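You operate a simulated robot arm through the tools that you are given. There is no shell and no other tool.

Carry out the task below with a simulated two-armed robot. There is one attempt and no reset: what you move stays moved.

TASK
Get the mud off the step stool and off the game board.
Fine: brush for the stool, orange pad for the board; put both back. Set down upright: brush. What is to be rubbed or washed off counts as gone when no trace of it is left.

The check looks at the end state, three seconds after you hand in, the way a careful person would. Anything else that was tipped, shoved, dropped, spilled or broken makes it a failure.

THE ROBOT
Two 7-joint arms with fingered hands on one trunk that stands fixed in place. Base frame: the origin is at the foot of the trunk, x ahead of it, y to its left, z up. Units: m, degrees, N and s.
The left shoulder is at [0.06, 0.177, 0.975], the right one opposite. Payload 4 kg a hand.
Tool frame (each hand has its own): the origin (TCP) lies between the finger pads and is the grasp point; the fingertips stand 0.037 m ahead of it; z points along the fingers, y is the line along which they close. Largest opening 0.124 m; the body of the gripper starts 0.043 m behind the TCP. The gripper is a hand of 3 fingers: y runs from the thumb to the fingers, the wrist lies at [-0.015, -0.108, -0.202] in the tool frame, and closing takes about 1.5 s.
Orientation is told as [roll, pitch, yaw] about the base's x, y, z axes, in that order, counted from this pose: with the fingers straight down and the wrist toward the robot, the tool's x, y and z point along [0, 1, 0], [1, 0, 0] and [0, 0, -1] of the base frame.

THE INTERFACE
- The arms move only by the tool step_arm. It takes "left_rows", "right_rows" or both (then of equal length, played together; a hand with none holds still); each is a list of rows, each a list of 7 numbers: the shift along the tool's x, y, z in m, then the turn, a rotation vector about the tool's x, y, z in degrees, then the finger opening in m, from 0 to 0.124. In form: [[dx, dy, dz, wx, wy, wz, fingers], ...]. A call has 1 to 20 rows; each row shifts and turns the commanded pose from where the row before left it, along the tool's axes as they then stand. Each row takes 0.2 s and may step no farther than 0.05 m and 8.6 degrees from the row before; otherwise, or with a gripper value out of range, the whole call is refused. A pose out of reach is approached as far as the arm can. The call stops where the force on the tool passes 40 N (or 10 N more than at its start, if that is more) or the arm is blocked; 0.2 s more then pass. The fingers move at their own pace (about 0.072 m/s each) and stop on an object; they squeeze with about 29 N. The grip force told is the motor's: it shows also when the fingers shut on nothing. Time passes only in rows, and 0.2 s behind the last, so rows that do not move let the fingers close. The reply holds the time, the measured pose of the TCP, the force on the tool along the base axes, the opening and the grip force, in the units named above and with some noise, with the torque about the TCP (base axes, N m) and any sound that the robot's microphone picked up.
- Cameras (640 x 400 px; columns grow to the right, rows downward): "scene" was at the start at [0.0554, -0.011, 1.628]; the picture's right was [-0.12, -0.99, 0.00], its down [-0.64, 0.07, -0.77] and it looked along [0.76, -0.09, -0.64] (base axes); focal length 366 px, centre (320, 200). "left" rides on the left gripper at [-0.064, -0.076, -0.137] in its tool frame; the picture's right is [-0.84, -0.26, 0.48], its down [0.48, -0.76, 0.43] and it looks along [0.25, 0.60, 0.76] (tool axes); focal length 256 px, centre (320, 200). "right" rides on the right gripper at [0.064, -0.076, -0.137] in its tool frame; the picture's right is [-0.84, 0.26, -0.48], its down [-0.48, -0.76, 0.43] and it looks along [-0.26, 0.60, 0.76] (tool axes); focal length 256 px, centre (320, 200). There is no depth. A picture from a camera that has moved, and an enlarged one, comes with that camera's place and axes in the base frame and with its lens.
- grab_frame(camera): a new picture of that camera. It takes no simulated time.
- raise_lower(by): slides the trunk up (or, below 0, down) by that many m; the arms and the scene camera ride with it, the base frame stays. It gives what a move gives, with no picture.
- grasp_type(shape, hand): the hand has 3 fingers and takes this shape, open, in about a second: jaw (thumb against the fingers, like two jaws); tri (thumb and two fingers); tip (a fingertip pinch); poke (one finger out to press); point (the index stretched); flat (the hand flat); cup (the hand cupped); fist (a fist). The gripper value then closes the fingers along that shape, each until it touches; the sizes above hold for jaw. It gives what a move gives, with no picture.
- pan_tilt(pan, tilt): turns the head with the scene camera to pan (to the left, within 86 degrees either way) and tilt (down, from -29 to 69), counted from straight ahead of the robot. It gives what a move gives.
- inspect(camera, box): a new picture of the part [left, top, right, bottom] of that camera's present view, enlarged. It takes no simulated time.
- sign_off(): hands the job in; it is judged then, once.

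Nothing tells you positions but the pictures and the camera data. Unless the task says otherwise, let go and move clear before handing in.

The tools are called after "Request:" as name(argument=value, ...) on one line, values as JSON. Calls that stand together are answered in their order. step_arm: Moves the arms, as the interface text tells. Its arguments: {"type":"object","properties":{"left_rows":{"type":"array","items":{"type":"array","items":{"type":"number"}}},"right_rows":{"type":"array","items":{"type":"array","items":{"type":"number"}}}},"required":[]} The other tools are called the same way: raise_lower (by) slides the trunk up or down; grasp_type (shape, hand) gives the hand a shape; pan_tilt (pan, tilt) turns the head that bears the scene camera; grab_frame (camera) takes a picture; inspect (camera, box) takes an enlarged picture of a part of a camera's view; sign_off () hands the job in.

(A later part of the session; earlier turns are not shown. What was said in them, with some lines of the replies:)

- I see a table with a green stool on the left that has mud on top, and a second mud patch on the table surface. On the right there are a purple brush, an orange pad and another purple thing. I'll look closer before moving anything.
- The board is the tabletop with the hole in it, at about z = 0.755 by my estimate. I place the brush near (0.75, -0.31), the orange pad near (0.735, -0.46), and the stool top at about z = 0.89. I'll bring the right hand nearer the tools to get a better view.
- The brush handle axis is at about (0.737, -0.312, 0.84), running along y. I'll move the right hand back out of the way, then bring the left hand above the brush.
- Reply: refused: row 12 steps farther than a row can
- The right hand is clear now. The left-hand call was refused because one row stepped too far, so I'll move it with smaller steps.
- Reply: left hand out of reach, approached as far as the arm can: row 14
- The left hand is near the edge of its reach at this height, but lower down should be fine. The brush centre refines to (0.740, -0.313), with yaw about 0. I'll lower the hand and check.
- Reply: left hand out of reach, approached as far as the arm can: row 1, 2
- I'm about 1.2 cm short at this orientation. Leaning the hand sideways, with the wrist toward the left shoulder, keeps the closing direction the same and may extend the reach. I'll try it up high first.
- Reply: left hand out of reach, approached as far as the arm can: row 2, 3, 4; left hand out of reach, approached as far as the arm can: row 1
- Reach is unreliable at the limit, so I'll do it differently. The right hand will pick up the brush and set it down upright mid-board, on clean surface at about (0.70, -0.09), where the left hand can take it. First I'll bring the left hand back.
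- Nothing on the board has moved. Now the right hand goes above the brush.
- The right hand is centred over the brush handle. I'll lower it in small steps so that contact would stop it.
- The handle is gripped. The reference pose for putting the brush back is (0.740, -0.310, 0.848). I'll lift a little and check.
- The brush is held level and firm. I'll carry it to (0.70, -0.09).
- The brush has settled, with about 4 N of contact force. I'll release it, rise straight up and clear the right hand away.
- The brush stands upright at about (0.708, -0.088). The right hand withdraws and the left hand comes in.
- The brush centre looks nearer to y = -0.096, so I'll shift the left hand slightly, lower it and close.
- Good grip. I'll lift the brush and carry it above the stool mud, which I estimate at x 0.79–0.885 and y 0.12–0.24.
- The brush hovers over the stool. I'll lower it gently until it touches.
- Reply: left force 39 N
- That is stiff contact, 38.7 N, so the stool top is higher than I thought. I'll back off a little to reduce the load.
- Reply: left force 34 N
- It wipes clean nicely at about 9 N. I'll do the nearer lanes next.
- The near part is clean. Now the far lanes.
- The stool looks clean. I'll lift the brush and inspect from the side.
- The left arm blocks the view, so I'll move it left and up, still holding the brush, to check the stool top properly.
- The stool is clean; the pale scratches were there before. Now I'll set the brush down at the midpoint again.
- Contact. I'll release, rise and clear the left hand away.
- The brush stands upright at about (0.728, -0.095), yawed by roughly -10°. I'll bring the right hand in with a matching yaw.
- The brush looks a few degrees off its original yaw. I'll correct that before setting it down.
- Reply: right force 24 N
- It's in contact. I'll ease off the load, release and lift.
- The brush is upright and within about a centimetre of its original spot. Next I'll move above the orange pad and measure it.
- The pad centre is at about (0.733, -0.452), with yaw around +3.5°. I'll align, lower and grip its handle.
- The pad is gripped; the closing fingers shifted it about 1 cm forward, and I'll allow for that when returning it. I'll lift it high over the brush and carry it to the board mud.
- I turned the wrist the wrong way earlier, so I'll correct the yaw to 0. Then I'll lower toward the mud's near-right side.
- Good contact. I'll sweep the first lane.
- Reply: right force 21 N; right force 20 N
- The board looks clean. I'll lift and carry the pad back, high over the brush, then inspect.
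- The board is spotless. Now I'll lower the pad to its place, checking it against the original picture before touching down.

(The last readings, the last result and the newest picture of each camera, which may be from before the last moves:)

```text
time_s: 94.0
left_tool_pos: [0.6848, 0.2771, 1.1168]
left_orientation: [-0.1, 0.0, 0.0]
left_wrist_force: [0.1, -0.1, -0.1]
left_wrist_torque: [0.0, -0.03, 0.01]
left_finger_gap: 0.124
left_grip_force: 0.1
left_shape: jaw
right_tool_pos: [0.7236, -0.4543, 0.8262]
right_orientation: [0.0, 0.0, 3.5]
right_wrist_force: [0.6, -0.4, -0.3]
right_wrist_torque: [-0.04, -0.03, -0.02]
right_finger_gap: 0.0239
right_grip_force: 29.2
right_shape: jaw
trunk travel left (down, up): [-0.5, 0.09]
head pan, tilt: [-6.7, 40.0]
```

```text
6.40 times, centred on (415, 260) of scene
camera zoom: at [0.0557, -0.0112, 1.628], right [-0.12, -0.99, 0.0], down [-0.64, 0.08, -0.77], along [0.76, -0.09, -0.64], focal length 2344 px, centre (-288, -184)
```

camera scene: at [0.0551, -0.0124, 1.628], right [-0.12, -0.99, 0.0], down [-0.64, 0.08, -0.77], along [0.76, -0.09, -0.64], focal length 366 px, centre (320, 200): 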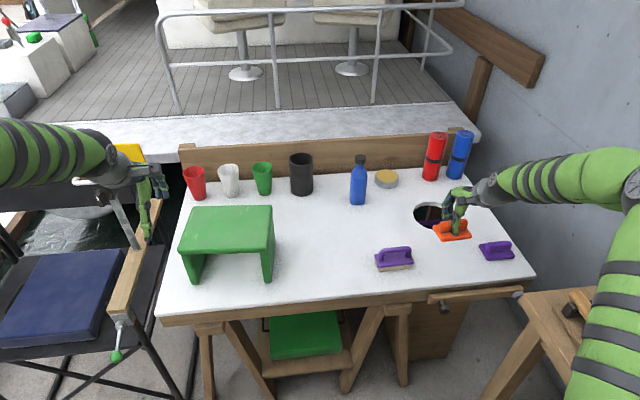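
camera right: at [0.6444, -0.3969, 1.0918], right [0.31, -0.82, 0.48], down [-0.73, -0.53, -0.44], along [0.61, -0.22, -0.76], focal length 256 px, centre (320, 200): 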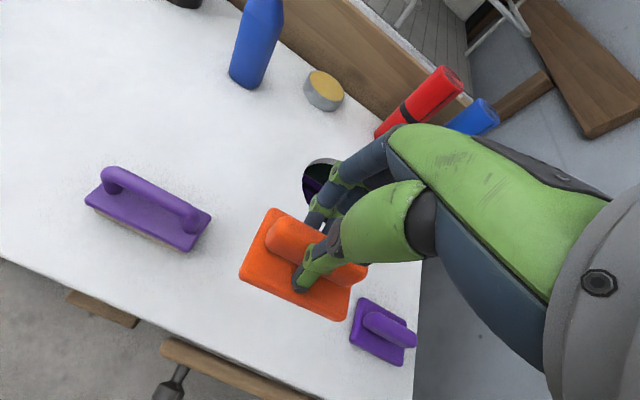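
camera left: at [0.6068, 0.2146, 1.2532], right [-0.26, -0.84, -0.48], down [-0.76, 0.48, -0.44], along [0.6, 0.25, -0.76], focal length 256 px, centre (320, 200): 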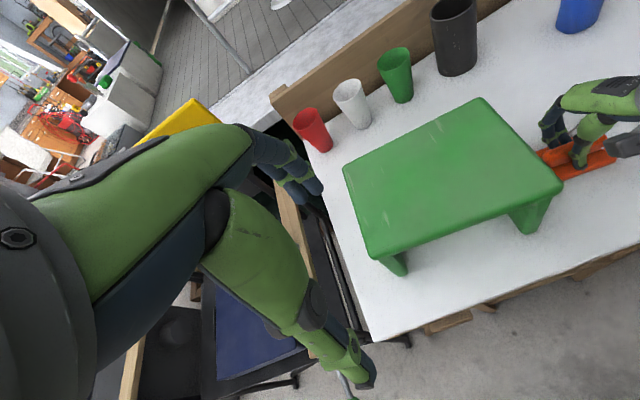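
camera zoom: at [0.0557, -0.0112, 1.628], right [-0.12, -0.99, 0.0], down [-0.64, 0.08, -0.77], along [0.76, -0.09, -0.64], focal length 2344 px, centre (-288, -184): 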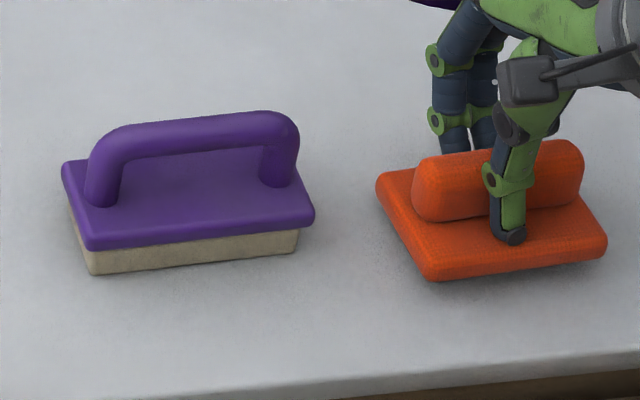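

Request:
step_arm(right_rows=[[0.004, 0, 0.004, 0, 0, 0, 0], [0, 0, 0.003, 0, 0, 0, 0], [0, 0, 0, 0, 0, 0, 0]])

Request:
step_arm(right_rows=[[0, 0, 0.0015, 0, 0, 0, 0], [0, 0, 0, 0, 0, 0, 0]])

```text
time_s: 94.8
left_tool_pos: [0.6836, 0.2786, 1.1153]
left_orientation: [-0.2, 0.0, -0.1]
left_wrist_force: [-0.4, -0.5, 0.2]
left_wrist_torque: [-0.01, 0.01, 0.02]
left_finger_gap: 0.1235
left_grip_force: 0.1
left_shape: jaw
right_tool_pos: [0.7247, -0.4499, 0.8204]
right_orientation: [0.1, 0.0, 3.5]
right_wrist_force: [-0.7, 0.2, 2.8]
right_wrist_torque: [-0.01, -0.09, -0.01]
right_finger_gap: 0.0242
right_grip_force: 29.2
right_shape: jaw
trunk travel left (down, up): [-0.5, 0.09]
head pan, tilt: [-6.7, 40.0]
```

```text
time_s: 95.4
left_tool_pos: [0.6831, 0.2785, 1.1168]
left_orientation: [-0.2, 0.0, 0.1]
left_wrist_force: [-0.2, -0.2, 0.3]
left_wrist_torque: [0.0, 0.04, 0.01]
left_finger_gap: 0.1237
left_grip_force: 0.1
left_shape: jaw
right_tool_pos: [0.7234, -0.4489, 0.8197]
right_orientation: [0.0, -0.1, 3.5]
right_wrist_force: [-1.5, -0.9, 7.0]
right_wrist_torque: [0.02, -0.25, 0.04]
right_finger_gap: 0.0241
right_grip_force: 29.4
right_shape: jaw
trunk travel left (down, up): [-0.5, 0.09]
head pan, tilt: [-6.7, 40.0]
```

The pad touches with 7 N. I'll release it and rise.

Request:
step_arm(right_rows=[[0, 0, 0, 0, 0, 0, 0.03], [0, 0, 0, 0, 0, 0, 0.06], [0, 0, 0, 0, 0, 0, 0.09], [0, 0, 0, 0, 0, 0, 0.124], [0, 0, 0, 0, 0, 0, 0.124], [0, 0, 0, 0, 0, 0, 0.124], [0, 0, -0.02, 0, 0, 0, 0.124], [0, 0, -0.04, 0, 0, 0, 0.124], [0, 0, -0.045, 0, 0, 0, 0.124]])

Request:
inspect(camera="scene", box=[365, 230, 465, 290])

Request:
grab_frame(camera="right")

```text
time_s: 97.4
left_tool_pos: [0.6833, 0.2791, 1.1159]
left_orientation: [-0.3, 0.0, 0.1]
left_wrist_force: [-0.9, -0.3, -0.3]
left_wrist_torque: [0.0, -0.03, 0.03]
left_finger_gap: 0.1234
left_grip_force: 0.1
left_shape: jaw
right_tool_pos: [0.7236, -0.4511, 0.9249]
right_orientation: [0.1, 0.0, 3.4]
right_wrist_force: [0.1, 0.4, 0.2]
right_wrist_torque: [0.03, -0.01, -0.03]
right_finger_gap: 0.1235
right_grip_force: 0.1
right_shape: jaw
trunk travel left (down, up): [-0.5, 0.09]
head pan, tilt: [-6.7, 40.0]
```

```text
6.40 times, centred on (415, 260) of scene
camera zoom: at [0.0548, -0.0107, 1.6279], right [-0.12, -0.99, 0.0], down [-0.64, 0.07, -0.77], along [0.76, -0.09, -0.64], focal length 2344 px, centre (-288, -184)
```

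zoom: 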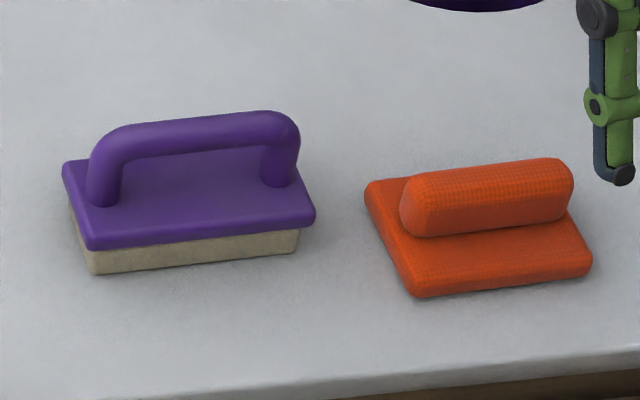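

```text
taken
camera right: at [0.6438, -0.3903, 1.0614], right [0.31, -0.82, 0.48], down [-0.73, -0.53, -0.43], along [0.61, -0.22, -0.76], focal length 256 px, centre (320, 200)
```

right: 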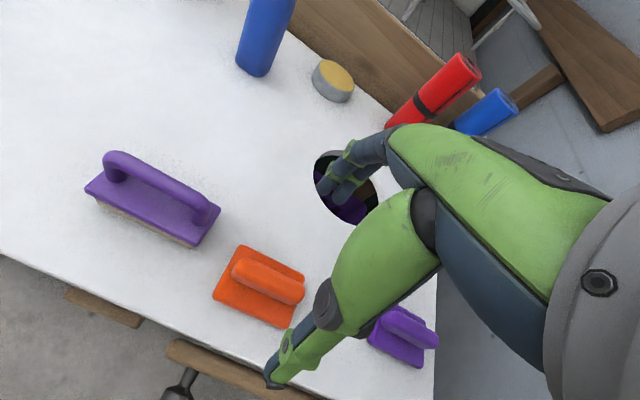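

The pad is back within a few millimetres. The right hand withdraws, and then I'll do a last overall check.

Request:
step_arm(right_rows=[[0, 0, -0.045, 0, 0, 0, 0.124], [0, 0, -0.045, 0, 0, 0, 0.124], [0, -0.03, -0.035, 0, 0, 0, 0.124], [0, -0.035, -0.03, 0, 0, 0, 0.124], [0, -0.035, -0.03, 0, 0, 0, 0.124], [0, -0.04, -0.025, 0, 0, 0, 0.124], [0, -0.04, -0.025, 0, 0, 0, 0.124], [0, -0.04, -0.02, 0, 0, 0, 0.124]])

Request:
grab_frame(camera="scene")

Request:
inspect(camera="scene", box=[160, 180, 380, 312])

Request:
inspect(camera="scene", box=[160, 110, 540, 312])

Request:
inspect(camera="left", box=[320, 60, 640, 280])

Request:
grab_frame(camera="right")

```text
time_s: 99.2
left_tool_pos: [0.6833, 0.279, 1.116]
left_orientation: [-0.2, 0.0, 0.1]
left_wrist_force: [0.3, -0.5, 0.5]
left_wrist_torque: [0.0, -0.03, -0.03]
left_finger_gap: 0.1235
left_grip_force: 0.0
left_shape: jaw
right_tool_pos: [0.5029, -0.4621, 1.1784]
right_orientation: [0.0, 0.0, 3.5]
right_wrist_force: [-0.4, 0.1, 0.5]
right_wrist_torque: [-0.01, 0.02, -0.03]
right_finger_gap: 0.124
right_grip_force: 0.1
right_shape: jaw
trunk travel left (down, up): [-0.5, 0.09]
head pan, tilt: [-6.7, 40.0]
```

```text
taken
camera scene: at [0.0541, -0.0107, 1.628], right [-0.12, -0.99, 0.0], down [-0.64, 0.07, -0.77], along [0.76, -0.09, -0.64], focal length 366 px, centre (320, 200)
```

scene: 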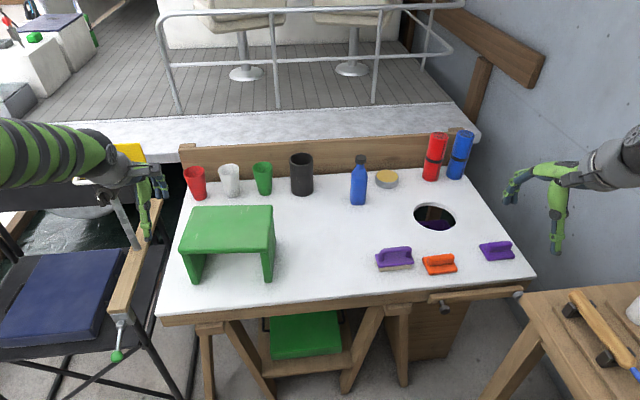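

```text
2.91 times, centred on (270, 246) of scene
camera zoom: at [0.0541, -0.0107, 1.628], right [-0.12, -0.99, 0.0], down [-0.64, 0.07, -0.77], along [0.76, -0.09, -0.64], focal length 1065 px, centre (466, 66)
```

zoom: 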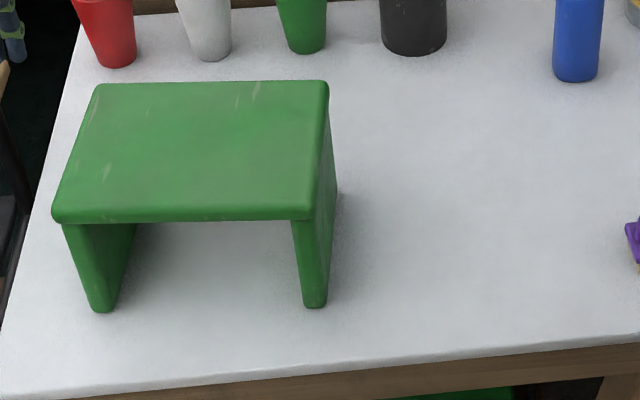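

```text
1.68 times, centred on (350, 211) of scene
camera zoom: at [0.0541, -0.0107, 1.628], right [-0.12, -0.99, 0.0], down [-0.64, 0.07, -0.77], along [0.76, -0.09, -0.64], focal length 617 px, centre (270, 182)
```

zoom: 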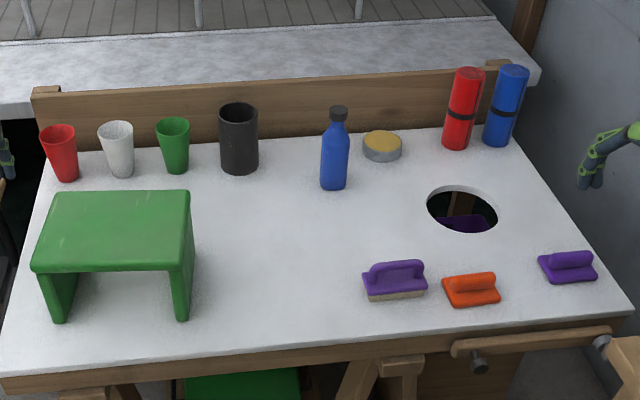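

```text
1.82 times, centred on (480, 170) of left
camera zoom: at [0.6072, 0.2153, 1.2529], right [-0.26, -0.84, -0.48], down [-0.76, 0.48, -0.44], along [0.6, 0.25, -0.76], focal length 465 px, centre (29, 254)
```

zoom: 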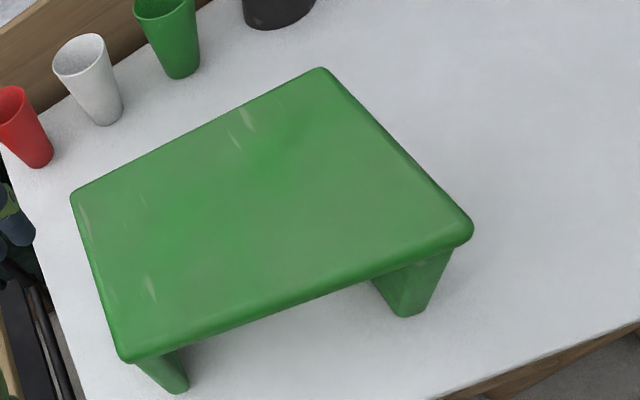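

```text
taken
camera right: at [0.4223, -0.4014, 1.3169], right [0.31, -0.82, 0.48], down [-0.73, -0.53, -0.44], along [0.61, -0.22, -0.76], focal length 256 px, centre (320, 200)
```

right: 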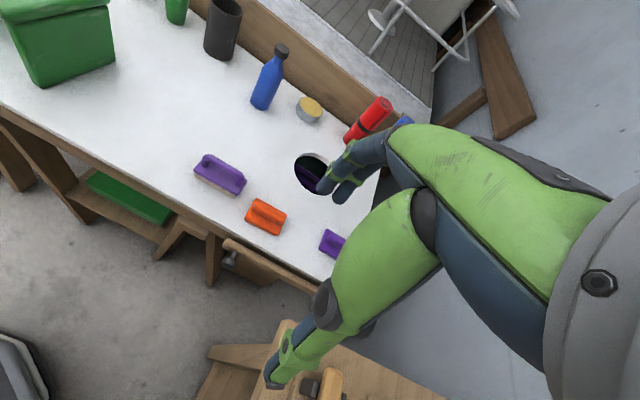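

The mud is gone from the stool and the board. The brush is upright and the pad is back; everything else stands where it was and both hands are clear. Handing in.

Request:
sign_off()

```text
The job is handed in.
```

I cleaned the mud off the step stool with the brush and off the game board with the orange pad. The final pictures show no trace on either, and I've handed the job in.

- **Brush:** it is back upright, about 1 cm further back than where it started and turned by a few degrees.
- **Orange pad:** it is back within a few millimetres of its original spot.
- **Everything else:** in the pictures the stool and the other items stand where they did at the start. Both hands are open and clear.

The left arm couldn't quite reach the brush. The right hand therefore set it down on a clean part of the board for the left hand to take, and carried it back the same way afterwards.
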